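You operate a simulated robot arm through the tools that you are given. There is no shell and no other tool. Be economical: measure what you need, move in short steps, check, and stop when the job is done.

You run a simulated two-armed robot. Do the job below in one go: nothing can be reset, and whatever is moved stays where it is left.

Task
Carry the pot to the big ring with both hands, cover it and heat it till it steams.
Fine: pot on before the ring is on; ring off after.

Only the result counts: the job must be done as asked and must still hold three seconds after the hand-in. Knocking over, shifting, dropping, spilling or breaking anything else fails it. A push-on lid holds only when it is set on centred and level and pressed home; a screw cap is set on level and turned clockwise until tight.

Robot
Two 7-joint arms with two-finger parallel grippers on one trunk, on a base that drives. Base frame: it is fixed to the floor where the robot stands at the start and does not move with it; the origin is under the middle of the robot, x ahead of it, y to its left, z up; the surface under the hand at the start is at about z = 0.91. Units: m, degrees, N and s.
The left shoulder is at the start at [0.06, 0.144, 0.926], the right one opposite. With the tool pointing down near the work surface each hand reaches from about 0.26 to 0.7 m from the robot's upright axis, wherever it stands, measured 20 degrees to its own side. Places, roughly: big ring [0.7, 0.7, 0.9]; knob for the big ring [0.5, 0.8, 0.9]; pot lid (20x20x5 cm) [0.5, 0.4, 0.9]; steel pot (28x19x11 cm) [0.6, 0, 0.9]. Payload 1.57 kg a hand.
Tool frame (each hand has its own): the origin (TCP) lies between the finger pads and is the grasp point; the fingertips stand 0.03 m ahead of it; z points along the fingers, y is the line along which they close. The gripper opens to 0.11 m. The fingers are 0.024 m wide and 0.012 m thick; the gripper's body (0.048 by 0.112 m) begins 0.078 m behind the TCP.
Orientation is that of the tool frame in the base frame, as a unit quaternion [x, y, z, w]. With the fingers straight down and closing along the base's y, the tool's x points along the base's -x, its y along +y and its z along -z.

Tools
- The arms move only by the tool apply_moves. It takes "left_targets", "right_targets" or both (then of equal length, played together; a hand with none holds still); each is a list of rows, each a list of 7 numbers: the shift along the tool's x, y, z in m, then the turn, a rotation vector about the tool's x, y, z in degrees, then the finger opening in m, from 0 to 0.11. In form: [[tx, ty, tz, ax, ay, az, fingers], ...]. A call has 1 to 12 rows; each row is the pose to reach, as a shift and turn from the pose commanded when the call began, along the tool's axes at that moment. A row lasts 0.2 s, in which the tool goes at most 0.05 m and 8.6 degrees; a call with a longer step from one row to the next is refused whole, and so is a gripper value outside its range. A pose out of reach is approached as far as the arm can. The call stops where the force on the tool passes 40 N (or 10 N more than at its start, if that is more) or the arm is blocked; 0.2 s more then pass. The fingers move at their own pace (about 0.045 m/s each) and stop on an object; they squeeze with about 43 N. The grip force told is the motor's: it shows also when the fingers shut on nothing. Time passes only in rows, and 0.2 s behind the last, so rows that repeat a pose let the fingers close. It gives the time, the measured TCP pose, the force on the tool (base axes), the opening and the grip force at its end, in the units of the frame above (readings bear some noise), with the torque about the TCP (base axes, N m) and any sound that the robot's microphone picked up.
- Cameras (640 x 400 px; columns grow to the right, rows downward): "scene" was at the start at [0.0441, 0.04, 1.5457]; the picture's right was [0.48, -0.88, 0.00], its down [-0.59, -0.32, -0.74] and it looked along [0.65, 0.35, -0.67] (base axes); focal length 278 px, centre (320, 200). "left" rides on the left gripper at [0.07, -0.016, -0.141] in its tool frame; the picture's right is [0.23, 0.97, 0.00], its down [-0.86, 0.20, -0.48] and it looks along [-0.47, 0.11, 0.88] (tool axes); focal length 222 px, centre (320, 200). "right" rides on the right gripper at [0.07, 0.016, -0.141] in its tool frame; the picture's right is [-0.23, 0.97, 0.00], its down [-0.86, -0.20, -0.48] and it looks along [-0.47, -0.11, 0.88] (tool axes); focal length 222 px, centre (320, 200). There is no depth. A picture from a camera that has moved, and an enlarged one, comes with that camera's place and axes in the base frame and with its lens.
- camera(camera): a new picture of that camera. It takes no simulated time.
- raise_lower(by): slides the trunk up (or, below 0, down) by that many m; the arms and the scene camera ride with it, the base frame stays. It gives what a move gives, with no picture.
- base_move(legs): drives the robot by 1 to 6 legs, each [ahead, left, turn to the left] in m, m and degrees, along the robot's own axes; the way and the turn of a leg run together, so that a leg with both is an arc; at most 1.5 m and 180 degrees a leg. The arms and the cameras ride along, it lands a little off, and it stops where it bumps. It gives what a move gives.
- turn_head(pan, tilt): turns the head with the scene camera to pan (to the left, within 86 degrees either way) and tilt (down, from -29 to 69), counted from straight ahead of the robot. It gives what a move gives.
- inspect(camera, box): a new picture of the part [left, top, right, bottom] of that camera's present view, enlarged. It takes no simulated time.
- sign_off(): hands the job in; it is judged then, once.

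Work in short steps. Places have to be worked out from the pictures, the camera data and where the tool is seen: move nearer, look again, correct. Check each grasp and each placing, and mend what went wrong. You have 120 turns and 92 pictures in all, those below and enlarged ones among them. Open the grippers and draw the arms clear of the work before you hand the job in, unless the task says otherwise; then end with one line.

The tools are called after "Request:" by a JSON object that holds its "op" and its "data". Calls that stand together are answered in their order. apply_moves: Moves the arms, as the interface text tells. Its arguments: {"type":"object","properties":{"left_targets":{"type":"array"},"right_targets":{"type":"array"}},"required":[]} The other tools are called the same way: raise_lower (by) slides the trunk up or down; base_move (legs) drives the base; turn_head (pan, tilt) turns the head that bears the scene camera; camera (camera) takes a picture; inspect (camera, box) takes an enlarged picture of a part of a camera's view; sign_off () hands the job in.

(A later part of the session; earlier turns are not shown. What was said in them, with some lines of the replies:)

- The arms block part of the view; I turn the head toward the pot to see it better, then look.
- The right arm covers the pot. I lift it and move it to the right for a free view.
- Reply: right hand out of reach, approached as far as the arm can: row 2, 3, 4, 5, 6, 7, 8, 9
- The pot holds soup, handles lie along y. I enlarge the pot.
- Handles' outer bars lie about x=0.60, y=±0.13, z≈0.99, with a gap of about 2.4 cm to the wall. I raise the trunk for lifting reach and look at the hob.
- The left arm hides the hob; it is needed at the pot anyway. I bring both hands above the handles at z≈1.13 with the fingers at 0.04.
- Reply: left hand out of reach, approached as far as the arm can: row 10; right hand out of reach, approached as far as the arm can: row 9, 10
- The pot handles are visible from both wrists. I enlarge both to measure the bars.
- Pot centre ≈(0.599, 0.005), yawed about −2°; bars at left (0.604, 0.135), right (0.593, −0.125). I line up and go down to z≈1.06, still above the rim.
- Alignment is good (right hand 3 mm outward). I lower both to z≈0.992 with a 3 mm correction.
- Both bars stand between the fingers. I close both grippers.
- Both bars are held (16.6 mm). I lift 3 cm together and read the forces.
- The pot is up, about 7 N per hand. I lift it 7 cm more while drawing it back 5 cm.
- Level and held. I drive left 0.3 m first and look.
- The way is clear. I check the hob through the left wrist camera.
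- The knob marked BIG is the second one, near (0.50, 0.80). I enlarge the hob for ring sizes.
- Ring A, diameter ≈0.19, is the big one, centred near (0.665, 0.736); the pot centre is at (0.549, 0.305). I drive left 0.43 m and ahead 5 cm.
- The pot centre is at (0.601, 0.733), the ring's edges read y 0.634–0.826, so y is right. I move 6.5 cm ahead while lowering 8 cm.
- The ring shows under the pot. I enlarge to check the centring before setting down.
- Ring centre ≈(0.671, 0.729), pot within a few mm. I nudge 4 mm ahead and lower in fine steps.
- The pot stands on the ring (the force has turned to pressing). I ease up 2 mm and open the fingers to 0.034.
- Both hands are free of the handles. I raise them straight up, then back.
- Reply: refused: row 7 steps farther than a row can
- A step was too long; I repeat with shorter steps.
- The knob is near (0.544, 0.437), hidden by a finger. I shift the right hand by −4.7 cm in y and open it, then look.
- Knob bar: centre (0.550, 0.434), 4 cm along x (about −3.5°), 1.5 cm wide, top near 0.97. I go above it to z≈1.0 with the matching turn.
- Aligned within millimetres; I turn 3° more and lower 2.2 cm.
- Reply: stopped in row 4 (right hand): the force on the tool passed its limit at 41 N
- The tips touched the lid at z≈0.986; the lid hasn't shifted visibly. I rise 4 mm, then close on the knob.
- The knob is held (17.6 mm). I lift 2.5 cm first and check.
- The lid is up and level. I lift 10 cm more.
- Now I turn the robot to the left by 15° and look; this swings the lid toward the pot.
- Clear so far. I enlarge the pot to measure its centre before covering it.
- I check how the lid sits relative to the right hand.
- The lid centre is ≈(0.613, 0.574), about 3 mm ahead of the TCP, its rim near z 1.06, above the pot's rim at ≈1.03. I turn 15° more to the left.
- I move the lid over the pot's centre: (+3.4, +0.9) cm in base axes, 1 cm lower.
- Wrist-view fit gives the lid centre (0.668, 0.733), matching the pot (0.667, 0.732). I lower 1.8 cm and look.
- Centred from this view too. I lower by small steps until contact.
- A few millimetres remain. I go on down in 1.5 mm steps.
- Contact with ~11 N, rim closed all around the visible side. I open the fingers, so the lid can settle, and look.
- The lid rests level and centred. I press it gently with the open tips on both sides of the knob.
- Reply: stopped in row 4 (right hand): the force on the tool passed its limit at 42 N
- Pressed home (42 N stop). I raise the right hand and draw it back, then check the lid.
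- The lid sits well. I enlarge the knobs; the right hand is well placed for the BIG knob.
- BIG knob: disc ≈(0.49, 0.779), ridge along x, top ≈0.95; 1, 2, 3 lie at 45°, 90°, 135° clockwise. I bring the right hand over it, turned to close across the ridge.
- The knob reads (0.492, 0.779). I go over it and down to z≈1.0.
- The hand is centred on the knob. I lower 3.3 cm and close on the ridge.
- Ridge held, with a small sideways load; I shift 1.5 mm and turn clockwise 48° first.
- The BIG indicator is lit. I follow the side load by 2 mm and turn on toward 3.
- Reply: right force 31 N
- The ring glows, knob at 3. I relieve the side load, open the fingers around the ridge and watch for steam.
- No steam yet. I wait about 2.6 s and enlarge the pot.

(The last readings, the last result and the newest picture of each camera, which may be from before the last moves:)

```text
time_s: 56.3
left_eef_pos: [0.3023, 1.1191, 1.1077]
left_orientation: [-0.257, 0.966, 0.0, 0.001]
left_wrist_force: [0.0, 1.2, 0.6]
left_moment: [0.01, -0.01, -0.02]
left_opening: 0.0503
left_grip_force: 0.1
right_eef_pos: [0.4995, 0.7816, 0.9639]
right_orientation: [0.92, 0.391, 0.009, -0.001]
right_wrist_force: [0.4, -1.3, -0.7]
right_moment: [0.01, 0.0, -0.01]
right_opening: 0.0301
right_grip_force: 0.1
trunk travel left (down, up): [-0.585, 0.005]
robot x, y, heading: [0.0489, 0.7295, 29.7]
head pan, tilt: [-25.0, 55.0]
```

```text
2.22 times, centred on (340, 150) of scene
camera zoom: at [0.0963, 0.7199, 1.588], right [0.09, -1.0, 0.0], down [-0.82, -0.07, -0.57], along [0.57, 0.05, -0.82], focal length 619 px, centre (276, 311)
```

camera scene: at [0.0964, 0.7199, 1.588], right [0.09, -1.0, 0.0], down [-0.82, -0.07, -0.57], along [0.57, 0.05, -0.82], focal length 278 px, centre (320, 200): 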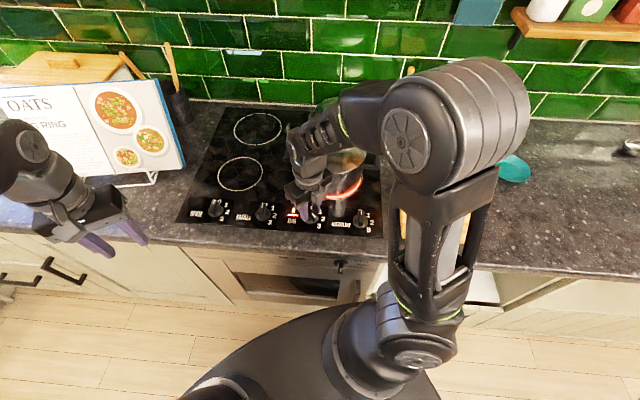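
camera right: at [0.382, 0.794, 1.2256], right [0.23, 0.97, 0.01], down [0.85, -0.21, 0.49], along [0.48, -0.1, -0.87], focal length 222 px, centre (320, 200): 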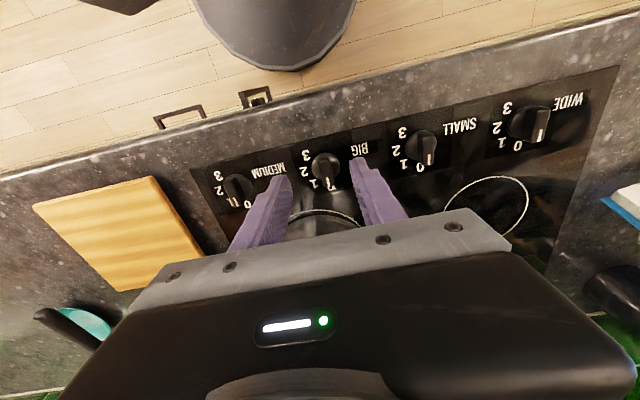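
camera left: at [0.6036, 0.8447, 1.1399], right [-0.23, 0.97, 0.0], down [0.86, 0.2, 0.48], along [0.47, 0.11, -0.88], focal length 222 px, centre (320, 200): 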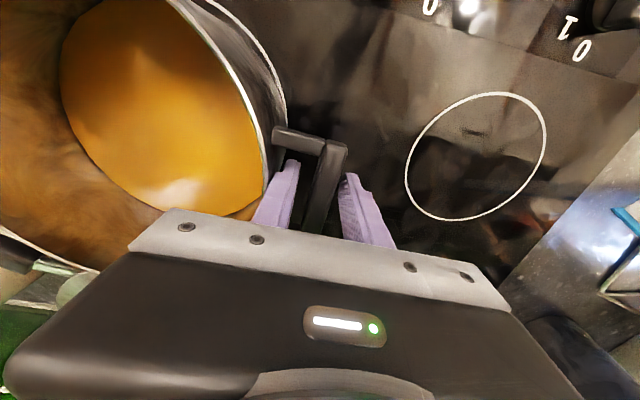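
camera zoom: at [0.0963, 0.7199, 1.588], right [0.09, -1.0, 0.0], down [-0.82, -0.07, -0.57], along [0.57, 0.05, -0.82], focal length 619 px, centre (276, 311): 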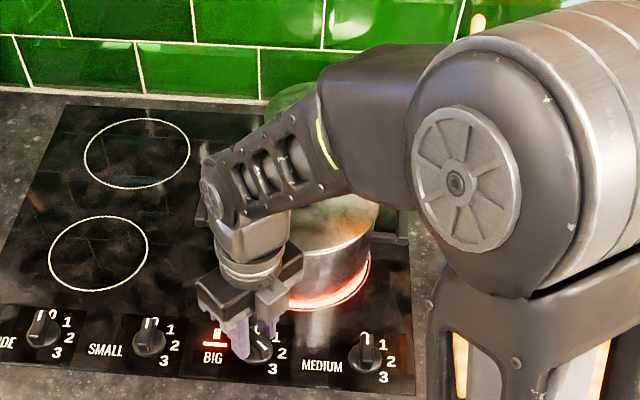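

The arm hides the pot. I lift the hand off the knob and draw it back to watch for steam.

Request:
{"op": "apply_moves", "data": {"right_targets": [[0, 0, -0.03, 0, 0, 0, 0.03], [0, 0, -0.07, 0, 0, 0, 0.03], [-0.03, 0, -0.1, 0, 0, 0, 0.03], [-0.075, -0.01, -0.1, 0, 0, 0, 0.03], [-0.115, -0.015, -0.1, 0, 0, 0, 0.03], [-0.155, -0.017, -0.1, 0, 0, 0, 0.03]]}}

Request:
{"op": "camera", "data": {"camera": "scene"}}

```text
time_s: 57.8
left_eef_pos: [0.3017, 1.1187, 1.1083]
left_orientation: [-0.258, 0.966, 0.0, -0.001]
left_wrist_force: [0.2, 0.6, 0.6]
left_moment: [-0.01, -0.03, -0.02]
left_opening: 0.05
left_grip_force: 0.0
right_eef_pos: [0.3607, 0.7047, 1.0492]
right_orientation: [0.903, 0.415, -0.042, -0.106]
right_wrist_force: [0.6, -0.9, -0.7]
right_moment: [-0.01, 0.03, 0.01]
right_opening: 0.0299
right_grip_force: 0.0
trunk travel left (down, up): [-0.585, 0.005]
robot x, y, heading: [0.0482, 0.7305, 29.9]
head pan, tilt: [-25.0, 55.0]
stopped in row 6 (right hand): the arm was blocked; the commanded pose is now the measured one
```

```text
27 pictures are left
camera scene: at [0.0961, 0.7202, 1.588], right [0.09, -1.0, 0.0], down [-0.82, -0.07, -0.57], along [0.57, 0.05, -0.82], focal length 278 px, centre (320, 200)
```

scene: 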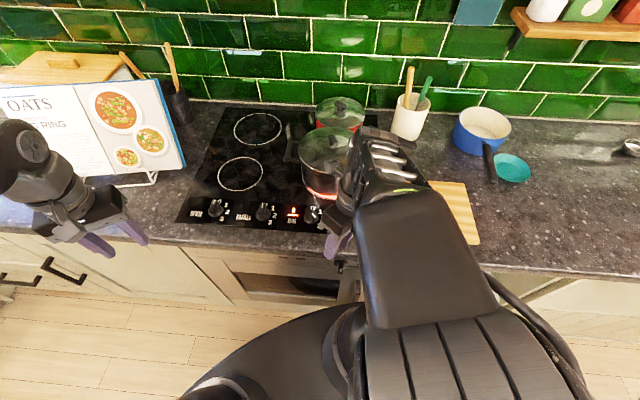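

No steam visible yet; the arm met its own limits, with no contact force. I wait 2.6 s and enlarge the pot.

Request:
{"op": "apply_moves", "data": {"left_targets": [[0, 0, 0, 0, 0, 0, 0.05], [0, 0, 0, 0, 0, 0, 0.05], [0, 0, 0, 0, 0, 0, 0.05], [0, 0, 0, 0, 0, 0, 0.05], [0, 0, 0, 0, 0, 0, 0.05], [0, 0, 0, 0, 0, 0, 0.05], [0, 0, 0, 0, 0, 0, 0.05], [0, 0, 0, 0, 0, 0, 0.05], [0, 0, 0, 0, 0, 0, 0.05], [0, 0, 0, 0, 0, 0, 0.05], [0, 0, 0, 0, 0, 0, 0.05], [0, 0, 0, 0, 0, 0, 0.05]]}}

Request:
{"op": "inspect", "data": {"camera": "scene", "box": [250, 60, 430, 240]}}

```text
time_s: 60.4
left_eef_pos: [0.3027, 1.1178, 1.1072]
left_orientation: [-0.257, 0.966, 0.0, 0.0]
left_wrist_force: [-0.1, 0.7, -0.1]
left_moment: [0.0, 0.03, -0.01]
left_opening: 0.0504
left_grip_force: 0.1
right_eef_pos: [0.3607, 0.7039, 1.0495]
right_orientation: [0.903, 0.415, -0.042, -0.106]
right_wrist_force: [0.4, 0.1, -0.6]
right_moment: [-0.02, 0.02, -0.01]
right_opening: 0.0301
right_grip_force: 0.1
trunk travel left (down, up): [-0.585, 0.005]
robot x, y, heading: [0.0518, 0.7286, 30.1]
head pan, tilt: [-25.0, 55.0]
```

```text
2.22 times, centred on (340, 150) of scene
camera zoom: at [0.0963, 0.7198, 1.588], right [0.09, -1.0, 0.0], down [-0.82, -0.07, -0.57], along [0.57, 0.05, -0.82], focal length 619 px, centre (276, 311)
```

zoom: 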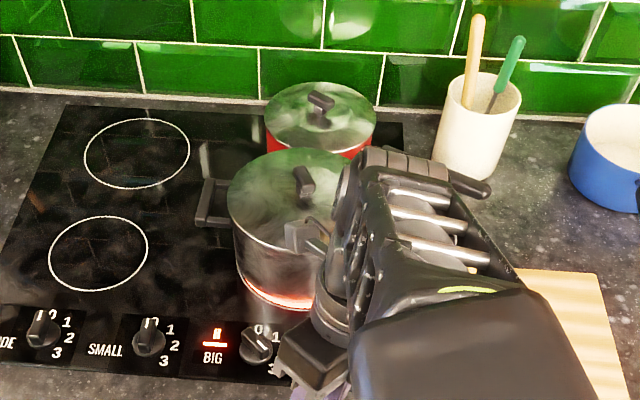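

The knob stands at 3 and the ring glows; I wait another 2.6 s watching the lid.

Request:
{"op": "apply_moves", "data": {"left_targets": [[0, 0, 0, 0, 0, 0, 0.05], [0, 0, 0, 0, 0, 0, 0.05], [0, 0, 0, 0, 0, 0, 0.05], [0, 0, 0, 0, 0, 0, 0.05], [0, 0, 0, 0, 0, 0, 0.05], [0, 0, 0, 0, 0, 0, 0.05], [0, 0, 0, 0, 0, 0, 0.05], [0, 0, 0, 0, 0, 0, 0.05], [0, 0, 0, 0, 0, 0, 0.05], [0, 0, 0, 0, 0, 0, 0.05], [0, 0, 0, 0, 0, 0, 0.05], [0, 0, 0, 0, 0, 0, 0.05]]}}

Request:
{"op": "camera", "data": {"camera": "scene"}}

```text
time_s: 63.0
left_eef_pos: [0.3023, 1.1189, 1.1082]
left_orientation: [-0.257, 0.966, 0.0, 0.0]
left_wrist_force: [0.0, -0.2, -0.2]
left_moment: [-0.05, -0.04, 0.03]
left_opening: 0.0501
left_grip_force: 0.2
right_eef_pos: [0.3601, 0.7042, 1.0496]
right_orientation: [0.903, 0.415, -0.042, -0.106]
right_wrist_force: [-0.1, 0.6, -0.3]
right_moment: [0.0, 0.0, 0.0]
right_opening: 0.0299
right_grip_force: 0.1
trunk travel left (down, up): [-0.585, 0.005]
robot x, y, heading: [0.0472, 0.7253, 29.9]
head pan, tilt: [-25.0, 55.0]
```

```text
25 pictures are left
camera scene: at [0.0963, 0.7198, 1.588], right [0.09, -1.0, 0.0], down [-0.82, -0.07, -0.57], along [0.57, 0.05, -0.82], focal length 278 px, centre (320, 200)
```

scene: 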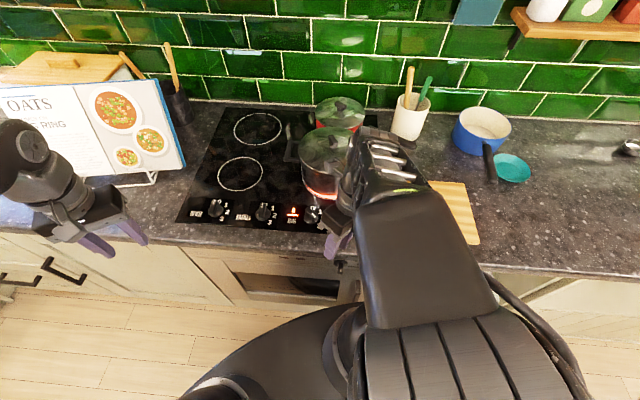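

No steam yet. I wait about 5 s more.

Request:
{"op": "apply_moves", "data": {"left_targets": [[0, 0, 0, 0, 0, 0, 0.05], [0, 0, 0, 0, 0, 0, 0.05], [0, 0, 0, 0, 0, 0, 0.05], [0, 0, 0, 0, 0, 0, 0.05], [0, 0, 0, 0, 0, 0, 0.05], [0, 0, 0, 0, 0, 0, 0.05], [0, 0, 0, 0, 0, 0, 0.05], [0, 0, 0, 0, 0, 0, 0.05], [0, 0, 0, 0, 0, 0, 0.05], [0, 0, 0, 0, 0, 0, 0.05], [0, 0, 0, 0, 0, 0, 0.05], [0, 0, 0, 0, 0, 0, 0.05]]}}

Request:
{"op": "apply_moves", "data": {"left_targets": [[0, 0, 0, 0, 0, 0, 0.05], [0, 0, 0, 0, 0, 0, 0.05], [0, 0, 0, 0, 0, 0, 0.05], [0, 0, 0, 0, 0, 0, 0.05], [0, 0, 0, 0, 0, 0, 0.05], [0, 0, 0, 0, 0, 0, 0.05], [0, 0, 0, 0, 0, 0, 0.05], [0, 0, 0, 0, 0, 0, 0.05], [0, 0, 0, 0, 0, 0, 0.05], [0, 0, 0, 0, 0, 0, 0.05], [0, 0, 0, 0, 0, 0, 0.05], [0, 0, 0, 0, 0, 0, 0.05]]}}

Request:
{"op": "inspect", "data": {"camera": "scene", "box": [250, 60, 430, 240]}}

```text
time_s: 65.5
left_eef_pos: [0.3017, 1.1198, 1.108]
left_orientation: [-0.258, 0.966, 0.0, 0.0]
left_wrist_force: [-0.5, -0.2, 0.4]
left_moment: [0.02, 0.01, 0.0]
left_opening: 0.05
left_grip_force: 0.1
right_eef_pos: [0.3613, 0.7047, 1.0489]
right_orientation: [0.903, 0.415, -0.042, -0.106]
right_wrist_force: [-0.1, -0.9, -0.3]
right_moment: [0.01, 0.0, -0.01]
right_opening: 0.0298
right_grip_force: 0.0
trunk travel left (down, up): [-0.585, 0.005]
robot x, y, heading: [0.0496, 0.729, 29.9]
head pan, tilt: [-25.0, 55.0]
```

```text
time_s: 68.2
left_eef_pos: [0.3008, 1.1171, 1.1074]
left_orientation: [-0.257, 0.966, -0.001, 0.0]
left_wrist_force: [0.2, 0.7, 0.4]
left_moment: [-0.02, 0.01, 0.02]
left_opening: 0.0499
left_grip_force: 0.1
right_eef_pos: [0.362, 0.7035, 1.0491]
right_orientation: [0.903, 0.414, -0.041, -0.106]
right_wrist_force: [0.0, -0.4, -0.3]
right_moment: [0.0, 0.0, 0.02]
right_opening: 0.0299
right_grip_force: 0.0
trunk travel left (down, up): [-0.585, 0.005]
robot x, y, heading: [0.0495, 0.7281, 29.9]
head pan, tilt: [-25.0, 55.0]
```

```text
2.22 times, centred on (340, 150) of scene
camera zoom: at [0.0963, 0.7198, 1.588], right [0.09, -1.0, 0.0], down [-0.82, -0.07, -0.57], along [0.57, 0.05, -0.82], focal length 619 px, centre (276, 311)
```

zoom: 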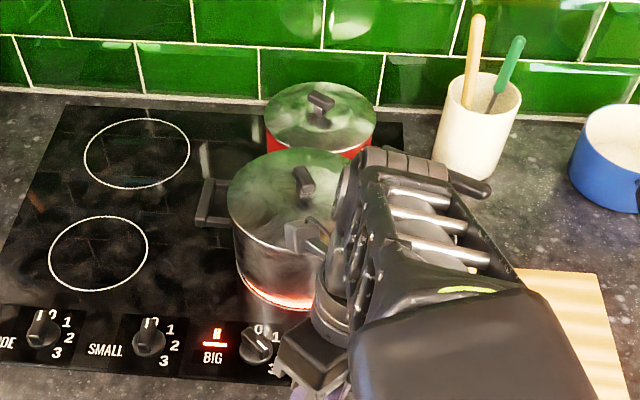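

Still none. I wait about 8 s more.

Request:
{"op": "apply_moves", "data": {"left_targets": [[0, 0, 0, 0, 0, 0, 0.05], [0, 0, 0, 0, 0, 0, 0.05], [0, 0, 0, 0, 0, 0, 0.05], [0, 0, 0, 0, 0, 0, 0.05], [0, 0, 0, 0, 0, 0, 0.05], [0, 0, 0, 0, 0, 0, 0.05], [0, 0, 0, 0, 0, 0, 0.05], [0, 0, 0, 0, 0, 0, 0.05], [0, 0, 0, 0, 0, 0, 0.05], [0, 0, 0, 0, 0, 0, 0.05], [0, 0, 0, 0, 0, 0, 0.05], [0, 0, 0, 0, 0, 0, 0.05]]}}

Request:
{"op": "apply_moves", "data": {"left_targets": [[0, 0, 0, 0, 0, 0, 0.05], [0, 0, 0, 0, 0, 0, 0.05], [0, 0, 0, 0, 0, 0, 0.05], [0, 0, 0, 0, 0, 0, 0.05], [0, 0, 0, 0, 0, 0, 0.05], [0, 0, 0, 0, 0, 0, 0.05], [0, 0, 0, 0, 0, 0, 0.05], [0, 0, 0, 0, 0, 0, 0.05], [0, 0, 0, 0, 0, 0, 0.05], [0, 0, 0, 0, 0, 0, 0.05], [0, 0, 0, 0, 0, 0, 0.05], [0, 0, 0, 0, 0, 0, 0.05]]}}

Request:
{"op": "apply_moves", "data": {"left_targets": [[0, 0, 0, 0, 0, 0, 0.05], [0, 0, 0, 0, 0, 0, 0.05], [0, 0, 0, 0, 0, 0, 0.05], [0, 0, 0, 0, 0, 0, 0.05], [0, 0, 0, 0, 0, 0, 0.05], [0, 0, 0, 0, 0, 0, 0.05], [0, 0, 0, 0, 0, 0, 0.05], [0, 0, 0, 0, 0, 0, 0.05], [0, 0, 0, 0, 0, 0, 0.05], [0, 0, 0, 0, 0, 0, 0.05], [0, 0, 0, 0, 0, 0, 0.05], [0, 0, 0, 0, 0, 0, 0.05]]}}

Request:
{"op": "camera", "data": {"camera": "scene"}}

```text
time_s: 70.8
left_eef_pos: [0.3019, 1.1169, 1.1059]
left_orientation: [-0.257, 0.966, 0.0, 0.001]
left_wrist_force: [0.4, 0.2, -0.1]
left_moment: [0.01, 0.02, -0.01]
left_opening: 0.0501
left_grip_force: 0.0
right_eef_pos: [0.3607, 0.7049, 1.0492]
right_orientation: [0.903, 0.414, -0.042, -0.106]
right_wrist_force: [0.5, 0.0, -0.1]
right_moment: [-0.02, 0.05, 0.02]
right_opening: 0.0298
right_grip_force: 0.1
trunk travel left (down, up): [-0.585, 0.005]
robot x, y, heading: [0.049, 0.726, 30.1]
head pan, tilt: [-25.0, 55.0]
```

```text
time_s: 73.3
left_eef_pos: [0.3006, 1.1182, 1.1071]
left_orientation: [-0.257, 0.966, -0.001, 0.0]
left_wrist_force: [0.8, 0.6, 0.4]
left_moment: [-0.02, 0.0, -0.03]
left_opening: 0.0503
left_grip_force: 0.1
right_eef_pos: [0.36, 0.7043, 1.0493]
right_orientation: [0.902, 0.415, -0.042, -0.107]
right_wrist_force: [0.4, 0.4, 0.1]
right_moment: [-0.02, -0.01, -0.02]
right_opening: 0.03
right_grip_force: 0.0
trunk travel left (down, up): [-0.585, 0.005]
robot x, y, heading: [0.0476, 0.7283, 29.4]
head pan, tilt: [-25.0, 55.0]
```

```text
time_s: 76.0
left_eef_pos: [0.302, 1.1184, 1.1077]
left_orientation: [-0.257, 0.966, 0.001, 0.0]
left_wrist_force: [0.0, 0.0, -0.6]
left_moment: [-0.05, -0.01, 0.05]
left_opening: 0.0501
left_grip_force: 0.1
right_eef_pos: [0.3612, 0.7051, 1.0484]
right_orientation: [0.903, 0.414, -0.042, -0.107]
right_wrist_force: [-0.7, 0.1, -0.2]
right_moment: [-0.02, -0.01, 0.04]
right_opening: 0.0297
right_grip_force: 0.0
trunk travel left (down, up): [-0.585, 0.005]
robot x, y, heading: [0.0509, 0.7265, 30.1]
head pan, tilt: [-25.0, 55.0]
```

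```text
23 pictures are left
camera scene: at [0.0963, 0.7198, 1.588], right [0.09, -1.0, 0.0], down [-0.82, -0.07, -0.57], along [0.57, 0.05, -0.82], focal length 278 px, centre (320, 200)
```

scene: 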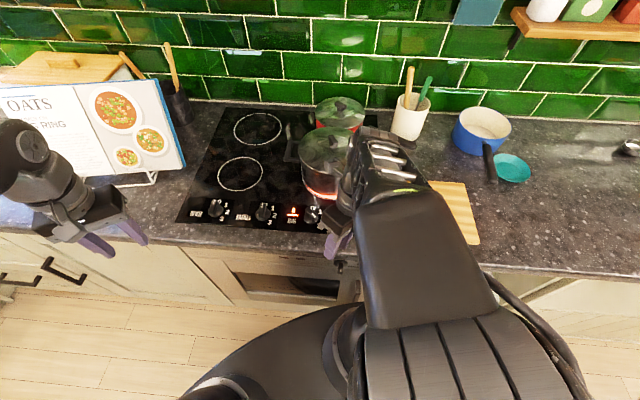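

No steam yet at 76 s. I wait about 10 s more.

Request:
{"op": "apply_moves", "data": {"left_targets": [[0, 0, 0, 0, 0, 0, 0.05], [0, 0, 0, 0, 0, 0, 0.05], [0, 0, 0, 0, 0, 0, 0.05], [0, 0, 0, 0, 0, 0, 0.05], [0, 0, 0, 0, 0, 0, 0.05], [0, 0, 0, 0, 0, 0, 0.05], [0, 0, 0, 0, 0, 0, 0.05], [0, 0, 0, 0, 0, 0, 0.05], [0, 0, 0, 0, 0, 0, 0.05], [0, 0, 0, 0, 0, 0, 0.05], [0, 0, 0, 0, 0, 0, 0.05], [0, 0, 0, 0, 0, 0, 0.05]]}}

Request:
{"op": "apply_moves", "data": {"left_targets": [[0, 0, 0, 0, 0, 0, 0.05], [0, 0, 0, 0, 0, 0, 0.05], [0, 0, 0, 0, 0, 0, 0.05], [0, 0, 0, 0, 0, 0, 0.05], [0, 0, 0, 0, 0, 0, 0.05], [0, 0, 0, 0, 0, 0, 0.05], [0, 0, 0, 0, 0, 0, 0.05], [0, 0, 0, 0, 0, 0, 0.05], [0, 0, 0, 0, 0, 0, 0.05], [0, 0, 0, 0, 0, 0, 0.05], [0, 0, 0, 0, 0, 0, 0.05], [0, 0, 0, 0, 0, 0, 0.05]]}}

Request:
{"op": "inspect", "data": {"camera": "scene", "box": [250, 60, 430, 240]}}

Request:
{"op": "apply_moves", "data": {"left_targets": [[0, 0, 0, 0, 0, 0, 0.05], [0, 0, 0, 0, 0, 0, 0.05], [0, 0, 0, 0, 0, 0, 0.05], [0, 0, 0, 0, 0, 0, 0.05], [0, 0, 0, 0, 0, 0, 0.05], [0, 0, 0, 0, 0, 0, 0.05], [0, 0, 0, 0, 0, 0, 0.05], [0, 0, 0, 0, 0, 0, 0.05], [0, 0, 0, 0, 0, 0, 0.05], [0, 0, 0, 0, 0, 0, 0.05], [0, 0, 0, 0, 0, 0, 0.05], [0, 0, 0, 0, 0, 0, 0.05]]}}

Request:
{"op": "apply_moves", "data": {"left_targets": [[0, 0, 0, 0, 0, 0, 0.05], [0, 0, 0, 0, 0, 0, 0.05], [0, 0, 0, 0, 0, 0, 0.05], [0, 0, 0, 0, 0, 0, 0.05], [0, 0, 0, 0, 0, 0, 0.05], [0, 0, 0, 0, 0, 0, 0.05], [0, 0, 0, 0, 0, 0, 0.05], [0, 0, 0, 0, 0, 0, 0.05], [0, 0, 0, 0, 0, 0, 0.05], [0, 0, 0, 0, 0, 0, 0.05], [0, 0, 0, 0, 0, 0, 0.05], [0, 0, 0, 0, 0, 0, 0.05]]}}

Request:
{"op": "inspect", "data": {"camera": "scene", "box": [250, 60, 430, 240]}}

```text
time_s: 78.5
left_eef_pos: [0.3022, 1.1171, 1.1074]
left_orientation: [-0.257, 0.966, 0.0, 0.0]
left_wrist_force: [0.0, 0.2, 0.4]
left_moment: [-0.04, 0.04, -0.03]
left_opening: 0.0501
left_grip_force: 0.0
right_eef_pos: [0.3603, 0.7044, 1.0493]
right_orientation: [0.903, 0.415, -0.042, -0.106]
right_wrist_force: [-0.4, -0.3, -0.9]
right_moment: [0.01, -0.03, 0.0]
right_opening: 0.0303
right_grip_force: 0.1
trunk travel left (down, up): [-0.585, 0.005]
robot x, y, heading: [0.0509, 0.7256, 30.0]
head pan, tilt: [-25.0, 55.0]
```

```text
time_s: 81.2
left_eef_pos: [0.3029, 1.1184, 1.1074]
left_orientation: [-0.257, 0.966, 0.001, 0.001]
left_wrist_force: [0.2, 0.5, 0.1]
left_moment: [-0.01, 0.0, 0.0]
left_opening: 0.0501
left_grip_force: 0.1
right_eef_pos: [0.361, 0.7043, 1.0495]
right_orientation: [0.903, 0.415, -0.042, -0.106]
right_wrist_force: [0.4, -0.2, 0.3]
right_moment: [0.0, -0.03, 0.01]
right_opening: 0.0303
right_grip_force: 0.0
trunk travel left (down, up): [-0.585, 0.005]
robot x, y, heading: [0.0498, 0.7329, 29.9]
head pan, tilt: [-25.0, 55.0]
```

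```text
2.22 times, centred on (340, 150) of scene
camera zoom: at [0.0963, 0.7198, 1.588], right [0.09, -1.0, 0.0], down [-0.82, -0.07, -0.57], along [0.57, 0.05, -0.82], focal length 619 px, centre (276, 311)
```

zoom: 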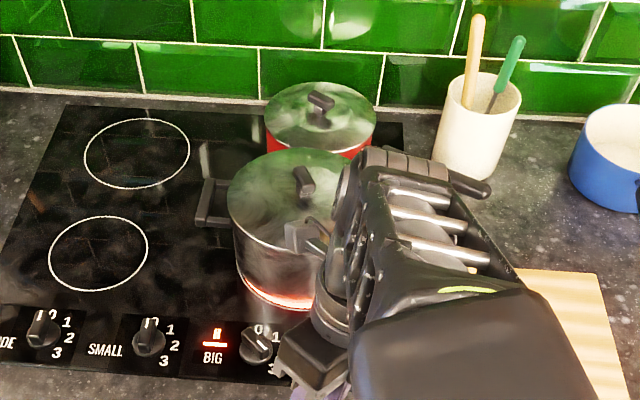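

```text
time_s: 83.8
left_eef_pos: [0.3023, 1.1182, 1.1082]
left_orientation: [-0.257, 0.966, 0.0, -0.001]
left_wrist_force: [0.3, -0.2, -1.8]
left_moment: [-0.02, 0.02, 0.01]
left_opening: 0.0501
left_grip_force: 0.0
right_eef_pos: [0.3601, 0.7039, 1.0495]
right_orientation: [0.903, 0.415, -0.042, -0.106]
right_wrist_force: [0.3, 0.6, 0.8]
right_moment: [0.01, 0.01, 0.01]
right_opening: 0.0298
right_grip_force: 0.1
trunk travel left (down, up): [-0.585, 0.005]
robot x, y, heading: [0.0487, 0.7301, 30.0]
head pan, tilt: [-25.0, 55.0]
```

```text
time_s: 86.3
left_eef_pos: [0.3019, 1.1184, 1.1076]
left_orientation: [-0.257, 0.966, 0.0, 0.001]
left_wrist_force: [0.1, -0.7, 0.0]
left_moment: [-0.02, 0.04, 0.0]
left_opening: 0.0501
left_grip_force: 0.2
right_eef_pos: [0.3609, 0.7051, 1.0487]
right_orientation: [0.902, 0.415, -0.042, -0.107]
right_wrist_force: [0.2, 0.2, 0.0]
right_moment: [-0.06, 0.0, -0.01]
right_opening: 0.03
right_grip_force: 0.1
trunk travel left (down, up): [-0.585, 0.005]
robot x, y, heading: [0.0505, 0.7262, 30.2]
head pan, tilt: [-25.0, 55.0]
```

```text
2.22 times, centred on (340, 150) of scene
camera zoom: at [0.0963, 0.7198, 1.588], right [0.09, -1.0, 0.0], down [-0.82, -0.07, -0.57], along [0.57, 0.05, -0.82], focal length 619 px, centre (276, 311)
```

zoom: 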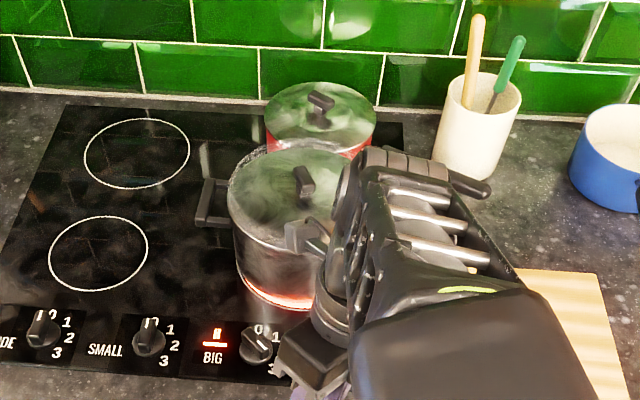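

Faint wisps seem to start at the lid's rim. I bring the right hand back over the knob, levelling it, and look again.

Request:
{"op": "apply_moves", "data": {"right_targets": [[0.037, 0.013, -0.003, -3.3, -0.1, 0.8, 0.04], [0.074, 0.026, -0.005, -6.6, -0.2, 1.6, 0.04], [0.111, 0.04, -0.008, -9.9, -0.3, 2.5, 0.04], [0.148, 0.053, -0.0105, -13.1, -0.3, 3.3, 0.04], [0.148, 0.053, -0.0105, -13.1, -0.3, 3.3, 0.04]]}}

Request:
{"op": "inspect", "data": {"camera": "right", "box": [220, 90, 440, 228]}}

Request:
{"op": "inspect", "data": {"camera": "scene", "box": [250, 60, 430, 240]}}

```text
time_s: 87.5
left_eef_pos: [0.3019, 1.1182, 1.1075]
left_orientation: [-0.258, 0.966, 0.0, 0.0]
left_wrist_force: [-0.6, -0.2, 0.8]
left_moment: [0.01, 0.02, -0.02]
left_opening: 0.0499
left_grip_force: 0.1
right_eef_pos: [0.4973, 0.7808, 1.0491]
right_orientation: [0.92, 0.391, 0.002, 0.001]
right_wrist_force: [-0.5, -0.1, 0.2]
right_moment: [0.0, -0.03, -0.04]
right_opening: 0.0398
right_grip_force: 0.2
trunk travel left (down, up): [-0.585, 0.005]
robot x, y, heading: [0.0479, 0.7298, 29.8]
head pan, tilt: [-25.0, 55.0]
```

```text
2.90 times, centred on (330, 159) of right
camera zoom: at [0.5574, 0.8201, 1.1886], right [0.54, -0.84, 0.0], down [-0.74, -0.48, 0.48], along [-0.4, -0.26, -0.88], focal length 644 px, centre (291, 319)
```

zoom: 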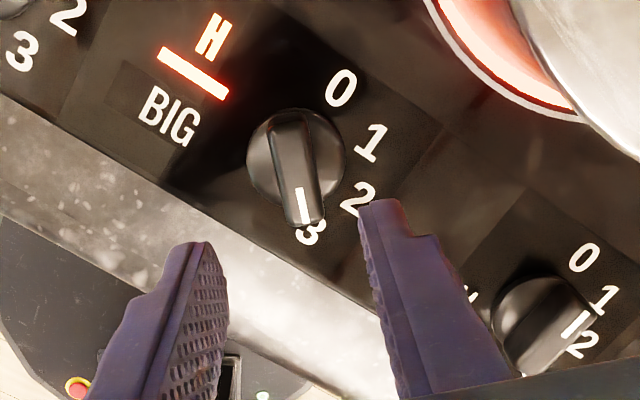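

```text
2.22 times, centred on (340, 150) of scene
camera zoom: at [0.0959, 0.7196, 1.588], right [0.09, -1.0, 0.0], down [-0.82, -0.07, -0.57], along [0.57, 0.05, -0.82], focal length 619 px, centre (276, 311)
```

zoom: 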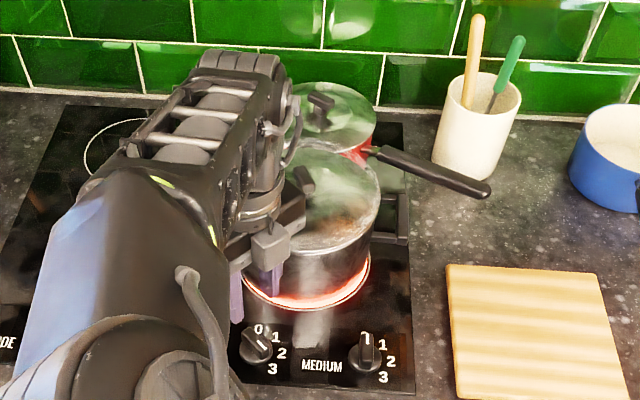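

Knob at 3, indicator on, MEDIUM still at 0. I wait about 1 s and enlarge the lid to be sure of steam.

Request:
{"op": "apply_moves", "data": {"right_targets": [[0, 0, 0, 0, 0, 0, 0.04], [0, 0, 0, 0, 0, 0, 0.04], [0, 0, 0, 0, 0, 0, 0.04], [0, 0, 0, 0, 0, 0, 0.04]]}}

Request:
{"op": "inspect", "data": {"camera": "scene", "box": [310, 60, 390, 200]}}

```text
time_s: 88.5
left_eef_pos: [0.3022, 1.1185, 1.1081]
left_orientation: [-0.257, 0.966, 0.0, 0.0]
left_wrist_force: [0.2, -0.5, 0.9]
left_moment: [-0.01, 0.04, 0.0]
left_opening: 0.05
left_grip_force: 0.1
right_eef_pos: [0.4973, 0.7803, 1.0498]
right_orientation: [0.92, 0.391, 0.001, 0.001]
right_wrist_force: [0.6, -0.7, 0.0]
right_moment: [0.01, -0.01, 0.0]
right_opening: 0.0401
right_grip_force: 0.1
trunk travel left (down, up): [-0.585, 0.005]
robot x, y, heading: [0.0489, 0.7262, 29.5]
head pan, tilt: [-25.0, 55.0]
```

```text
2.86 times, centred on (350, 130) of scene
camera zoom: at [0.0964, 0.7199, 1.588], right [0.09, -1.0, 0.0], down [-0.82, -0.07, -0.57], along [0.57, 0.05, -0.82], focal length 795 px, centre (234, 400)
```

zoom: 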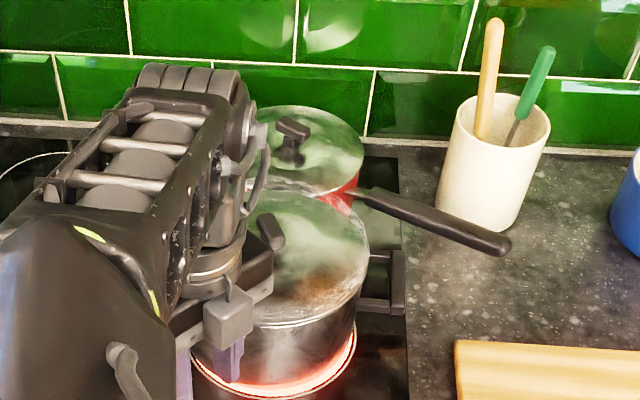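

Haze over the lid is growing. I lower onto the knob and grip it, then look once more before turning off.

Request:
{"op": "apply_moves", "data": {"right_targets": [[0, 0, 0.04, 0, 0, 0, 0.04], [0, 0, 0.07, 0, 0, 0, 0.04], [0, 0, 0.085, 0, 0, 0, 0.04], [0, 0, 0.085, 0, 0, 0, 0.025], [0, 0, 0.085, 0, 0, 0, 0.01], [0, 0, 0.085, 0, 0, 0, 0.0], [0, 0, 0.085, 0, 0, 0, 0.0]]}}

Request:
{"op": "inspect", "data": {"camera": "scene", "box": [310, 60, 390, 200]}}

Request:
{"op": "inspect", "data": {"camera": "right", "box": [220, 90, 440, 228]}}

```text
time_s: 90.2
left_eef_pos: [0.3022, 1.1167, 1.1078]
left_orientation: [-0.257, 0.966, 0.001, -0.001]
left_wrist_force: [0.1, -0.3, -0.2]
left_moment: [0.03, -0.02, -0.02]
left_opening: 0.0502
left_grip_force: 0.1
right_eef_pos: [0.4999, 0.7786, 0.9642]
right_orientation: [0.92, 0.391, 0.001, 0.0]
right_wrist_force: [8.5, -8.0, -2.0]
right_moment: [0.16, -0.4, 0.0]
right_opening: 0.0158
right_grip_force: 30.0
trunk travel left (down, up): [-0.585, 0.005]
robot x, y, heading: [0.0505, 0.7273, 30.2]
head pan, tilt: [-25.0, 55.0]
```

```text
2.86 times, centred on (350, 130) of scene
camera zoom: at [0.0976, 0.7186, 1.588], right [0.09, -1.0, 0.0], down [-0.82, -0.07, -0.57], along [0.57, 0.05, -0.82], focal length 795 px, centre (234, 400)
```

zoom: 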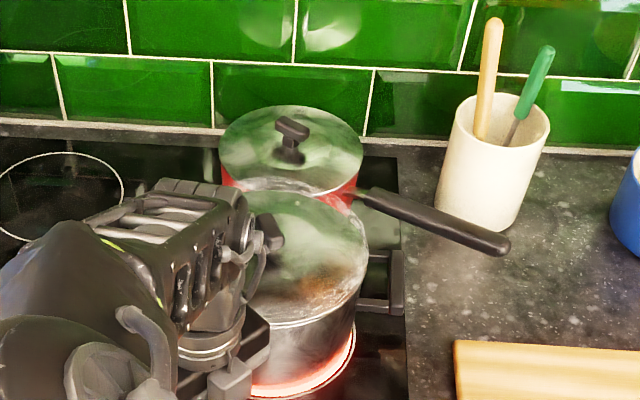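

```text
2.90 times, centred on (330, 159) of right
camera zoom: at [0.5596, 0.8185, 1.1031], right [0.54, -0.84, 0.0], down [-0.74, -0.48, 0.48], along [-0.4, -0.26, -0.88], focal length 644 px, centre (291, 319)
```

zoom: 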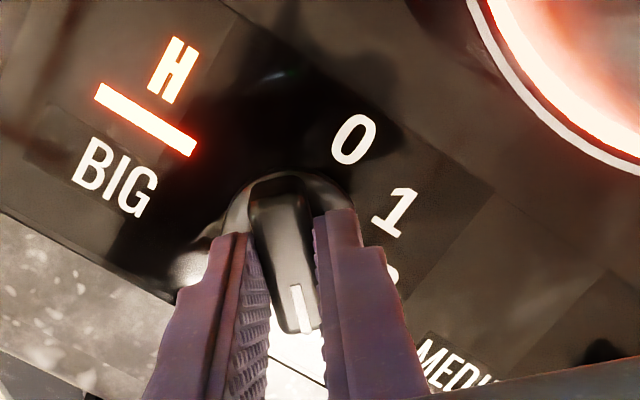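

Wisps of steam now rise around the lid's rim. I turn the knob anticlockwise, 94° first.

Request:
{"op": "apply_moves", "data": {"right_targets": [[0, 0.0014, 0, 0, 0, -8, 0.0], [0, 0.0014, 0, 0, 0, -16, 0.0], [0, 0.0014, 0, 0, 0, -24, 0.0], [0, 0.001, 0, 0, 0, -32, 0.0], [0, 0.001, 0, 0, 0, -40, 0.0], [0, 0.0005, 0, 0, 0, -48, 0.0], [0, 0, 0, 0, 0, -56, 0.0], [0, 0, 0, 0, 0, -64, 0.0], [0, 0, 0, 0, 0, -72, 0.0], [0, 0, 0, 0, 0, -80, 0.0], [0, 0, 0, 0, 0, -88, 0.0], [0, 0, 0, 0, 0, -94, 0.0]]}}

Request:
{"op": "inspect", "data": {"camera": "right", "box": [220, 90, 440, 228]}}

Request:
{"op": "camera", "data": {"camera": "scene"}}

```text
time_s: 92.8
left_eef_pos: [0.3015, 1.1164, 1.1074]
left_orientation: [-0.257, 0.966, 0.001, 0.0]
left_wrist_force: [-0.8, -0.3, 0.2]
left_moment: [-0.04, -0.01, -0.02]
left_opening: 0.05
left_grip_force: 0.1
right_eef_pos: [0.4998, 0.7796, 0.9647]
right_orientation: [0.34, 0.941, 0.0, 0.0]
right_wrist_force: [1.0, -15.2, -9.3]
right_moment: [0.08, 0.35, -0.04]
right_opening: 0.0158
right_grip_force: 31.6
trunk travel left (down, up): [-0.585, 0.005]
robot x, y, heading: [0.0487, 0.7281, 30.1]
head pan, tilt: [-25.0, 55.0]
```

```text
2.90 times, centred on (330, 159) of right
camera zoom: at [0.4561, 0.8369, 1.1031], right [0.8, 0.6, 0.0], down [0.53, -0.7, 0.48], along [0.29, -0.38, -0.88], focal length 644 px, centre (291, 319)
```

zoom: 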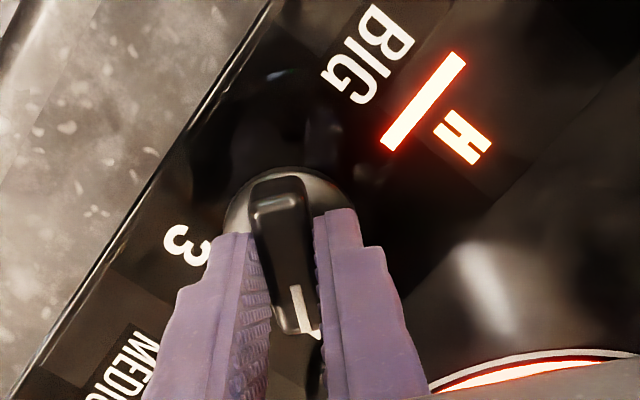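

```text
14 pictures are left
camera scene: at [0.0972, 0.7176, 1.588], right [0.09, -1.0, 0.0], down [-0.82, -0.07, -0.57], along [0.57, 0.05, -0.82], focal length 278 px, centre (320, 200)
```

scene: 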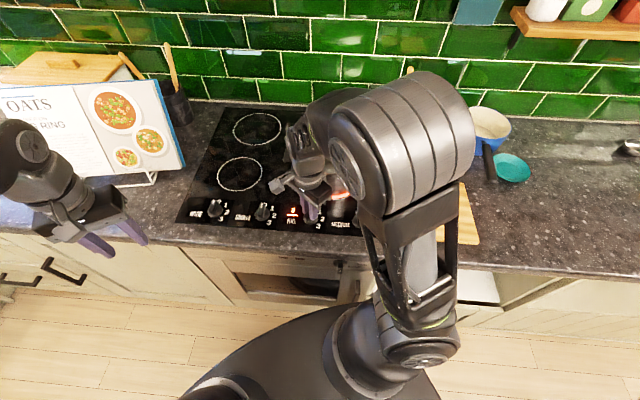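

At level 1. I turn the remaining ~41° to 0.

Request:
{"op": "apply_moves", "data": {"right_targets": [[0, -0.001, 0, 0, 0, -8, 0.0], [0, -0.001, 0, 0, 0, -16, 0.0], [0, -0.001, 0, 0, 0, -24, 0.0], [0, -0.001, 0, 0, 0, -32, 0.0], [0, -0.001, 0, 0, 0, -40, 0.0], [0, -0.001, 0, 0, 0, -43, 0.0]]}}

Request:
{"op": "inspect", "data": {"camera": "right", "box": [220, 90, 440, 228]}}

```text
time_s: 94.2
left_eef_pos: [0.3025, 1.1173, 1.1083]
left_orientation: [-0.257, 0.966, 0.001, 0.0]
left_wrist_force: [-1.0, -0.1, 0.0]
left_moment: [-0.01, -0.01, 0.03]
left_opening: 0.05
left_grip_force: 0.0
right_eef_pos: [0.5002, 0.7796, 0.9653]
right_orientation: [-0.027, 1.0, 0.001, 0.001]
right_wrist_force: [1.6, -13.3, -6.0]
right_moment: [-0.26, -0.08, -0.94]
right_opening: 0.0167
right_grip_force: 31.8
trunk travel left (down, up): [-0.585, 0.005]
robot x, y, heading: [0.048, 0.7304, 29.9]
head pan, tilt: [-25.0, 55.0]
```

```text
2.90 times, centred on (330, 159) of right
camera zoom: at [0.4282, 0.7917, 1.1033], right [0.18, 0.98, 0.0], down [0.86, -0.15, 0.48], along [0.47, -0.08, -0.88], focal length 644 px, centre (291, 319)
```

zoom: 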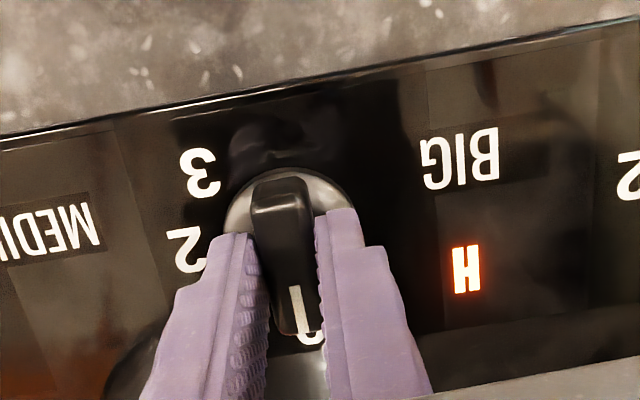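

The power bar is off, knob at 0 against its stop; only "H" (hot) glows. I relieve, open, rise and draw back.

Request:
{"op": "apply_moves", "data": {"right_targets": [[0, -0.001, 0, 0, 0, 3, 0.01], [0, -0.001, 0, 0, 0, 3, 0.03], [0, -0.001, 0, 0, 0, 3, 0.05], [0, -0.001, 0, 0, 0, 3, 0.05], [0, -0.001, -0.04, 0, 0, 3, 0.05], [0, -0.001, -0.08, 0, 0, 3, 0.05], [0.03, -0.02, -0.11, 0, 0, 3, 0.05], [0.06, -0.05, -0.13, 0, 0, 3, 0.05], [0.09, -0.08, -0.13, 0, 0, 3, 0.05], [0.12, -0.11, -0.13, 0, 0, 3, 0.05]]}}

Request:
{"op": "camera", "data": {"camera": "scene"}}

```text
time_s: 96.3
left_eef_pos: [0.3001, 1.1166, 1.1077]
left_orientation: [-0.257, 0.967, 0.0, 0.0]
left_wrist_force: [0.9, -0.3, 0.1]
left_moment: [0.05, 0.01, -0.03]
left_opening: 0.0502
left_grip_force: 0.1
right_eef_pos: [0.3819, 0.6641, 1.0951]
right_orientation: [0.0, 1.0, -0.001, 0.002]
right_wrist_force: [-0.6, -0.7, 0.9]
right_moment: [0.0, -0.02, -0.01]
right_opening: 0.0501
right_grip_force: 0.1
trunk travel left (down, up): [-0.585, 0.005]
robot x, y, heading: [0.0469, 0.7289, 29.9]
head pan, tilt: [-25.0, 55.0]
```

```text
12 pictures are left
camera scene: at [0.095, 0.7189, 1.5881], right [0.09, -1.0, 0.0], down [-0.82, -0.07, -0.57], along [0.57, 0.05, -0.82], focal length 278 px, centre (320, 200)
```

scene: 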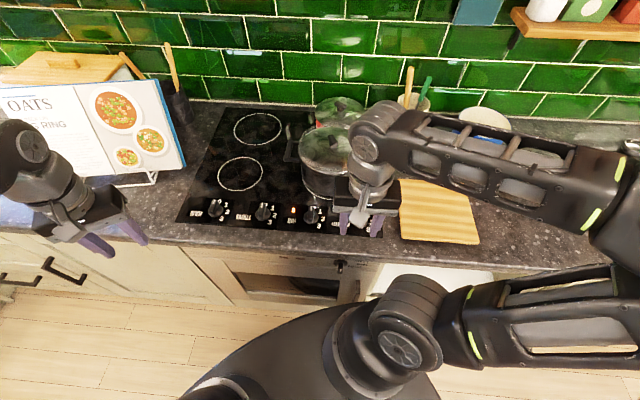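

Request:
{"op": "inspect", "data": {"camera": "scene", "box": [280, 80, 380, 230]}}

```text
2.67 times, centred on (330, 155) of scene
camera zoom: at [0.095, 0.7189, 1.5881], right [0.09, -1.0, 0.0], down [-0.82, -0.07, -0.57], along [0.57, 0.05, -0.82], focal length 742 px, centre (293, 320)
```

zoom: 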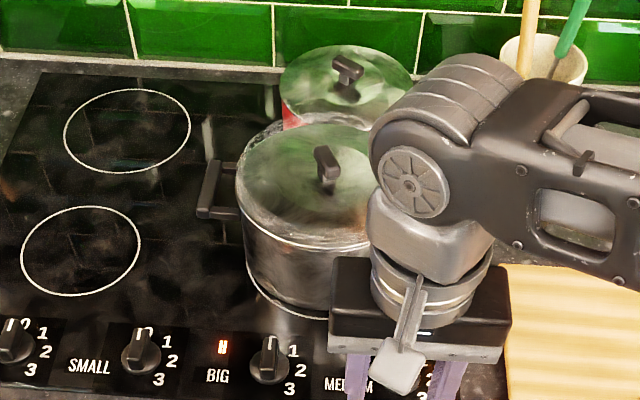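

Steam curls around the lid's edge and the ring is off. I drive the robot back 0.25 m to draw both arms clear of the work.

Request:
{"op": "base_move", "data": {"legs": [[-0.25, 0, 0]]}}

Request:
{"op": "camera", "data": {"camera": "scene"}}

Request:
{"op": "inspect", "data": {"camera": "scene", "box": [270, 20, 410, 160]}}

```text
time_s: 98.2
left_eef_pos: [0.0832, 0.9931, 1.1079]
left_orientation: [-0.257, 0.966, 0.0, 0.0]
left_wrist_force: [0.4, 0.3, 0.0]
left_moment: [-0.01, -0.02, 0.01]
left_opening: 0.05
left_grip_force: 0.1
right_eef_pos: [0.1652, 0.5378, 1.0958]
right_orientation: [0.0, 1.0, -0.001, 0.002]
right_wrist_force: [-0.1, -0.2, 0.6]
right_moment: [0.0, -0.01, 0.02]
right_opening: 0.0502
right_grip_force: 0.0
trunk travel left (down, up): [-0.585, 0.005]
robot x, y, heading: [-0.1661, 0.6035, 29.8]
head pan, tilt: [-25.0, 55.0]
```

```text
10 pictures are left
camera scene: at [-0.1223, 0.5941, 1.5881], right [0.08, -1.0, 0.0], down [-0.82, -0.07, -0.57], along [0.57, 0.05, -0.82], focal length 278 px, centre (320, 200)
```

scene: 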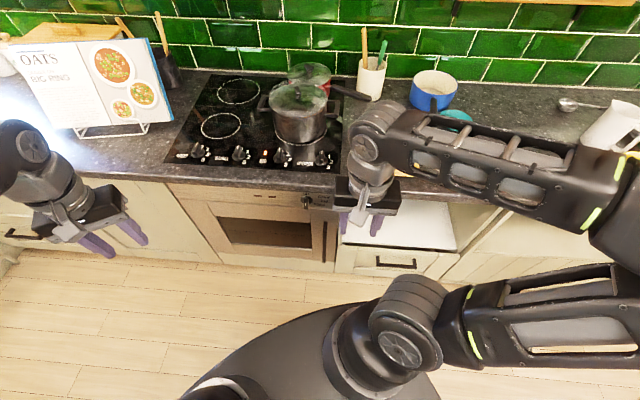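

```text
2.86 times, centred on (340, 90) of scene
camera zoom: at [-0.1223, 0.5941, 1.5881], right [0.08, -1.0, 0.0], down [-0.82, -0.07, -0.57], along [0.57, 0.05, -0.82], focal length 795 px, centre (263, 514)
```

zoom: 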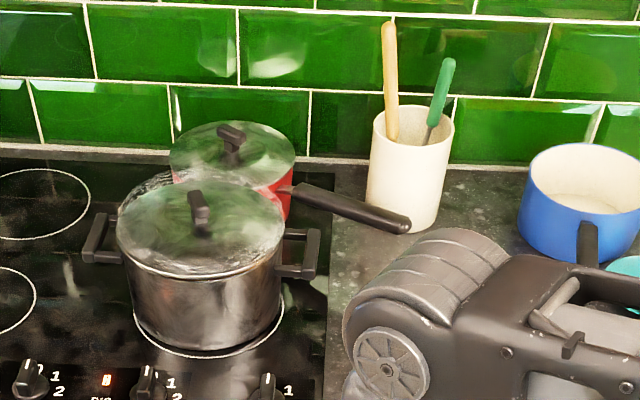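

Steam is visible at the lid's edge, the lid is level, the ring is off, and both arms are open and clear. I hand the job in.

Request:
{"op": "sign_off", "data": {}}

```text
The job is handed in.
```

I carried the pot to the big ring with both hands, put the lid on and pressed it down, then heated it until steam curled from the lid's edge. I turned the ring on only once the pot was on it. It is off again, with only its "H" hot light glowing, and both arms are open and clear.
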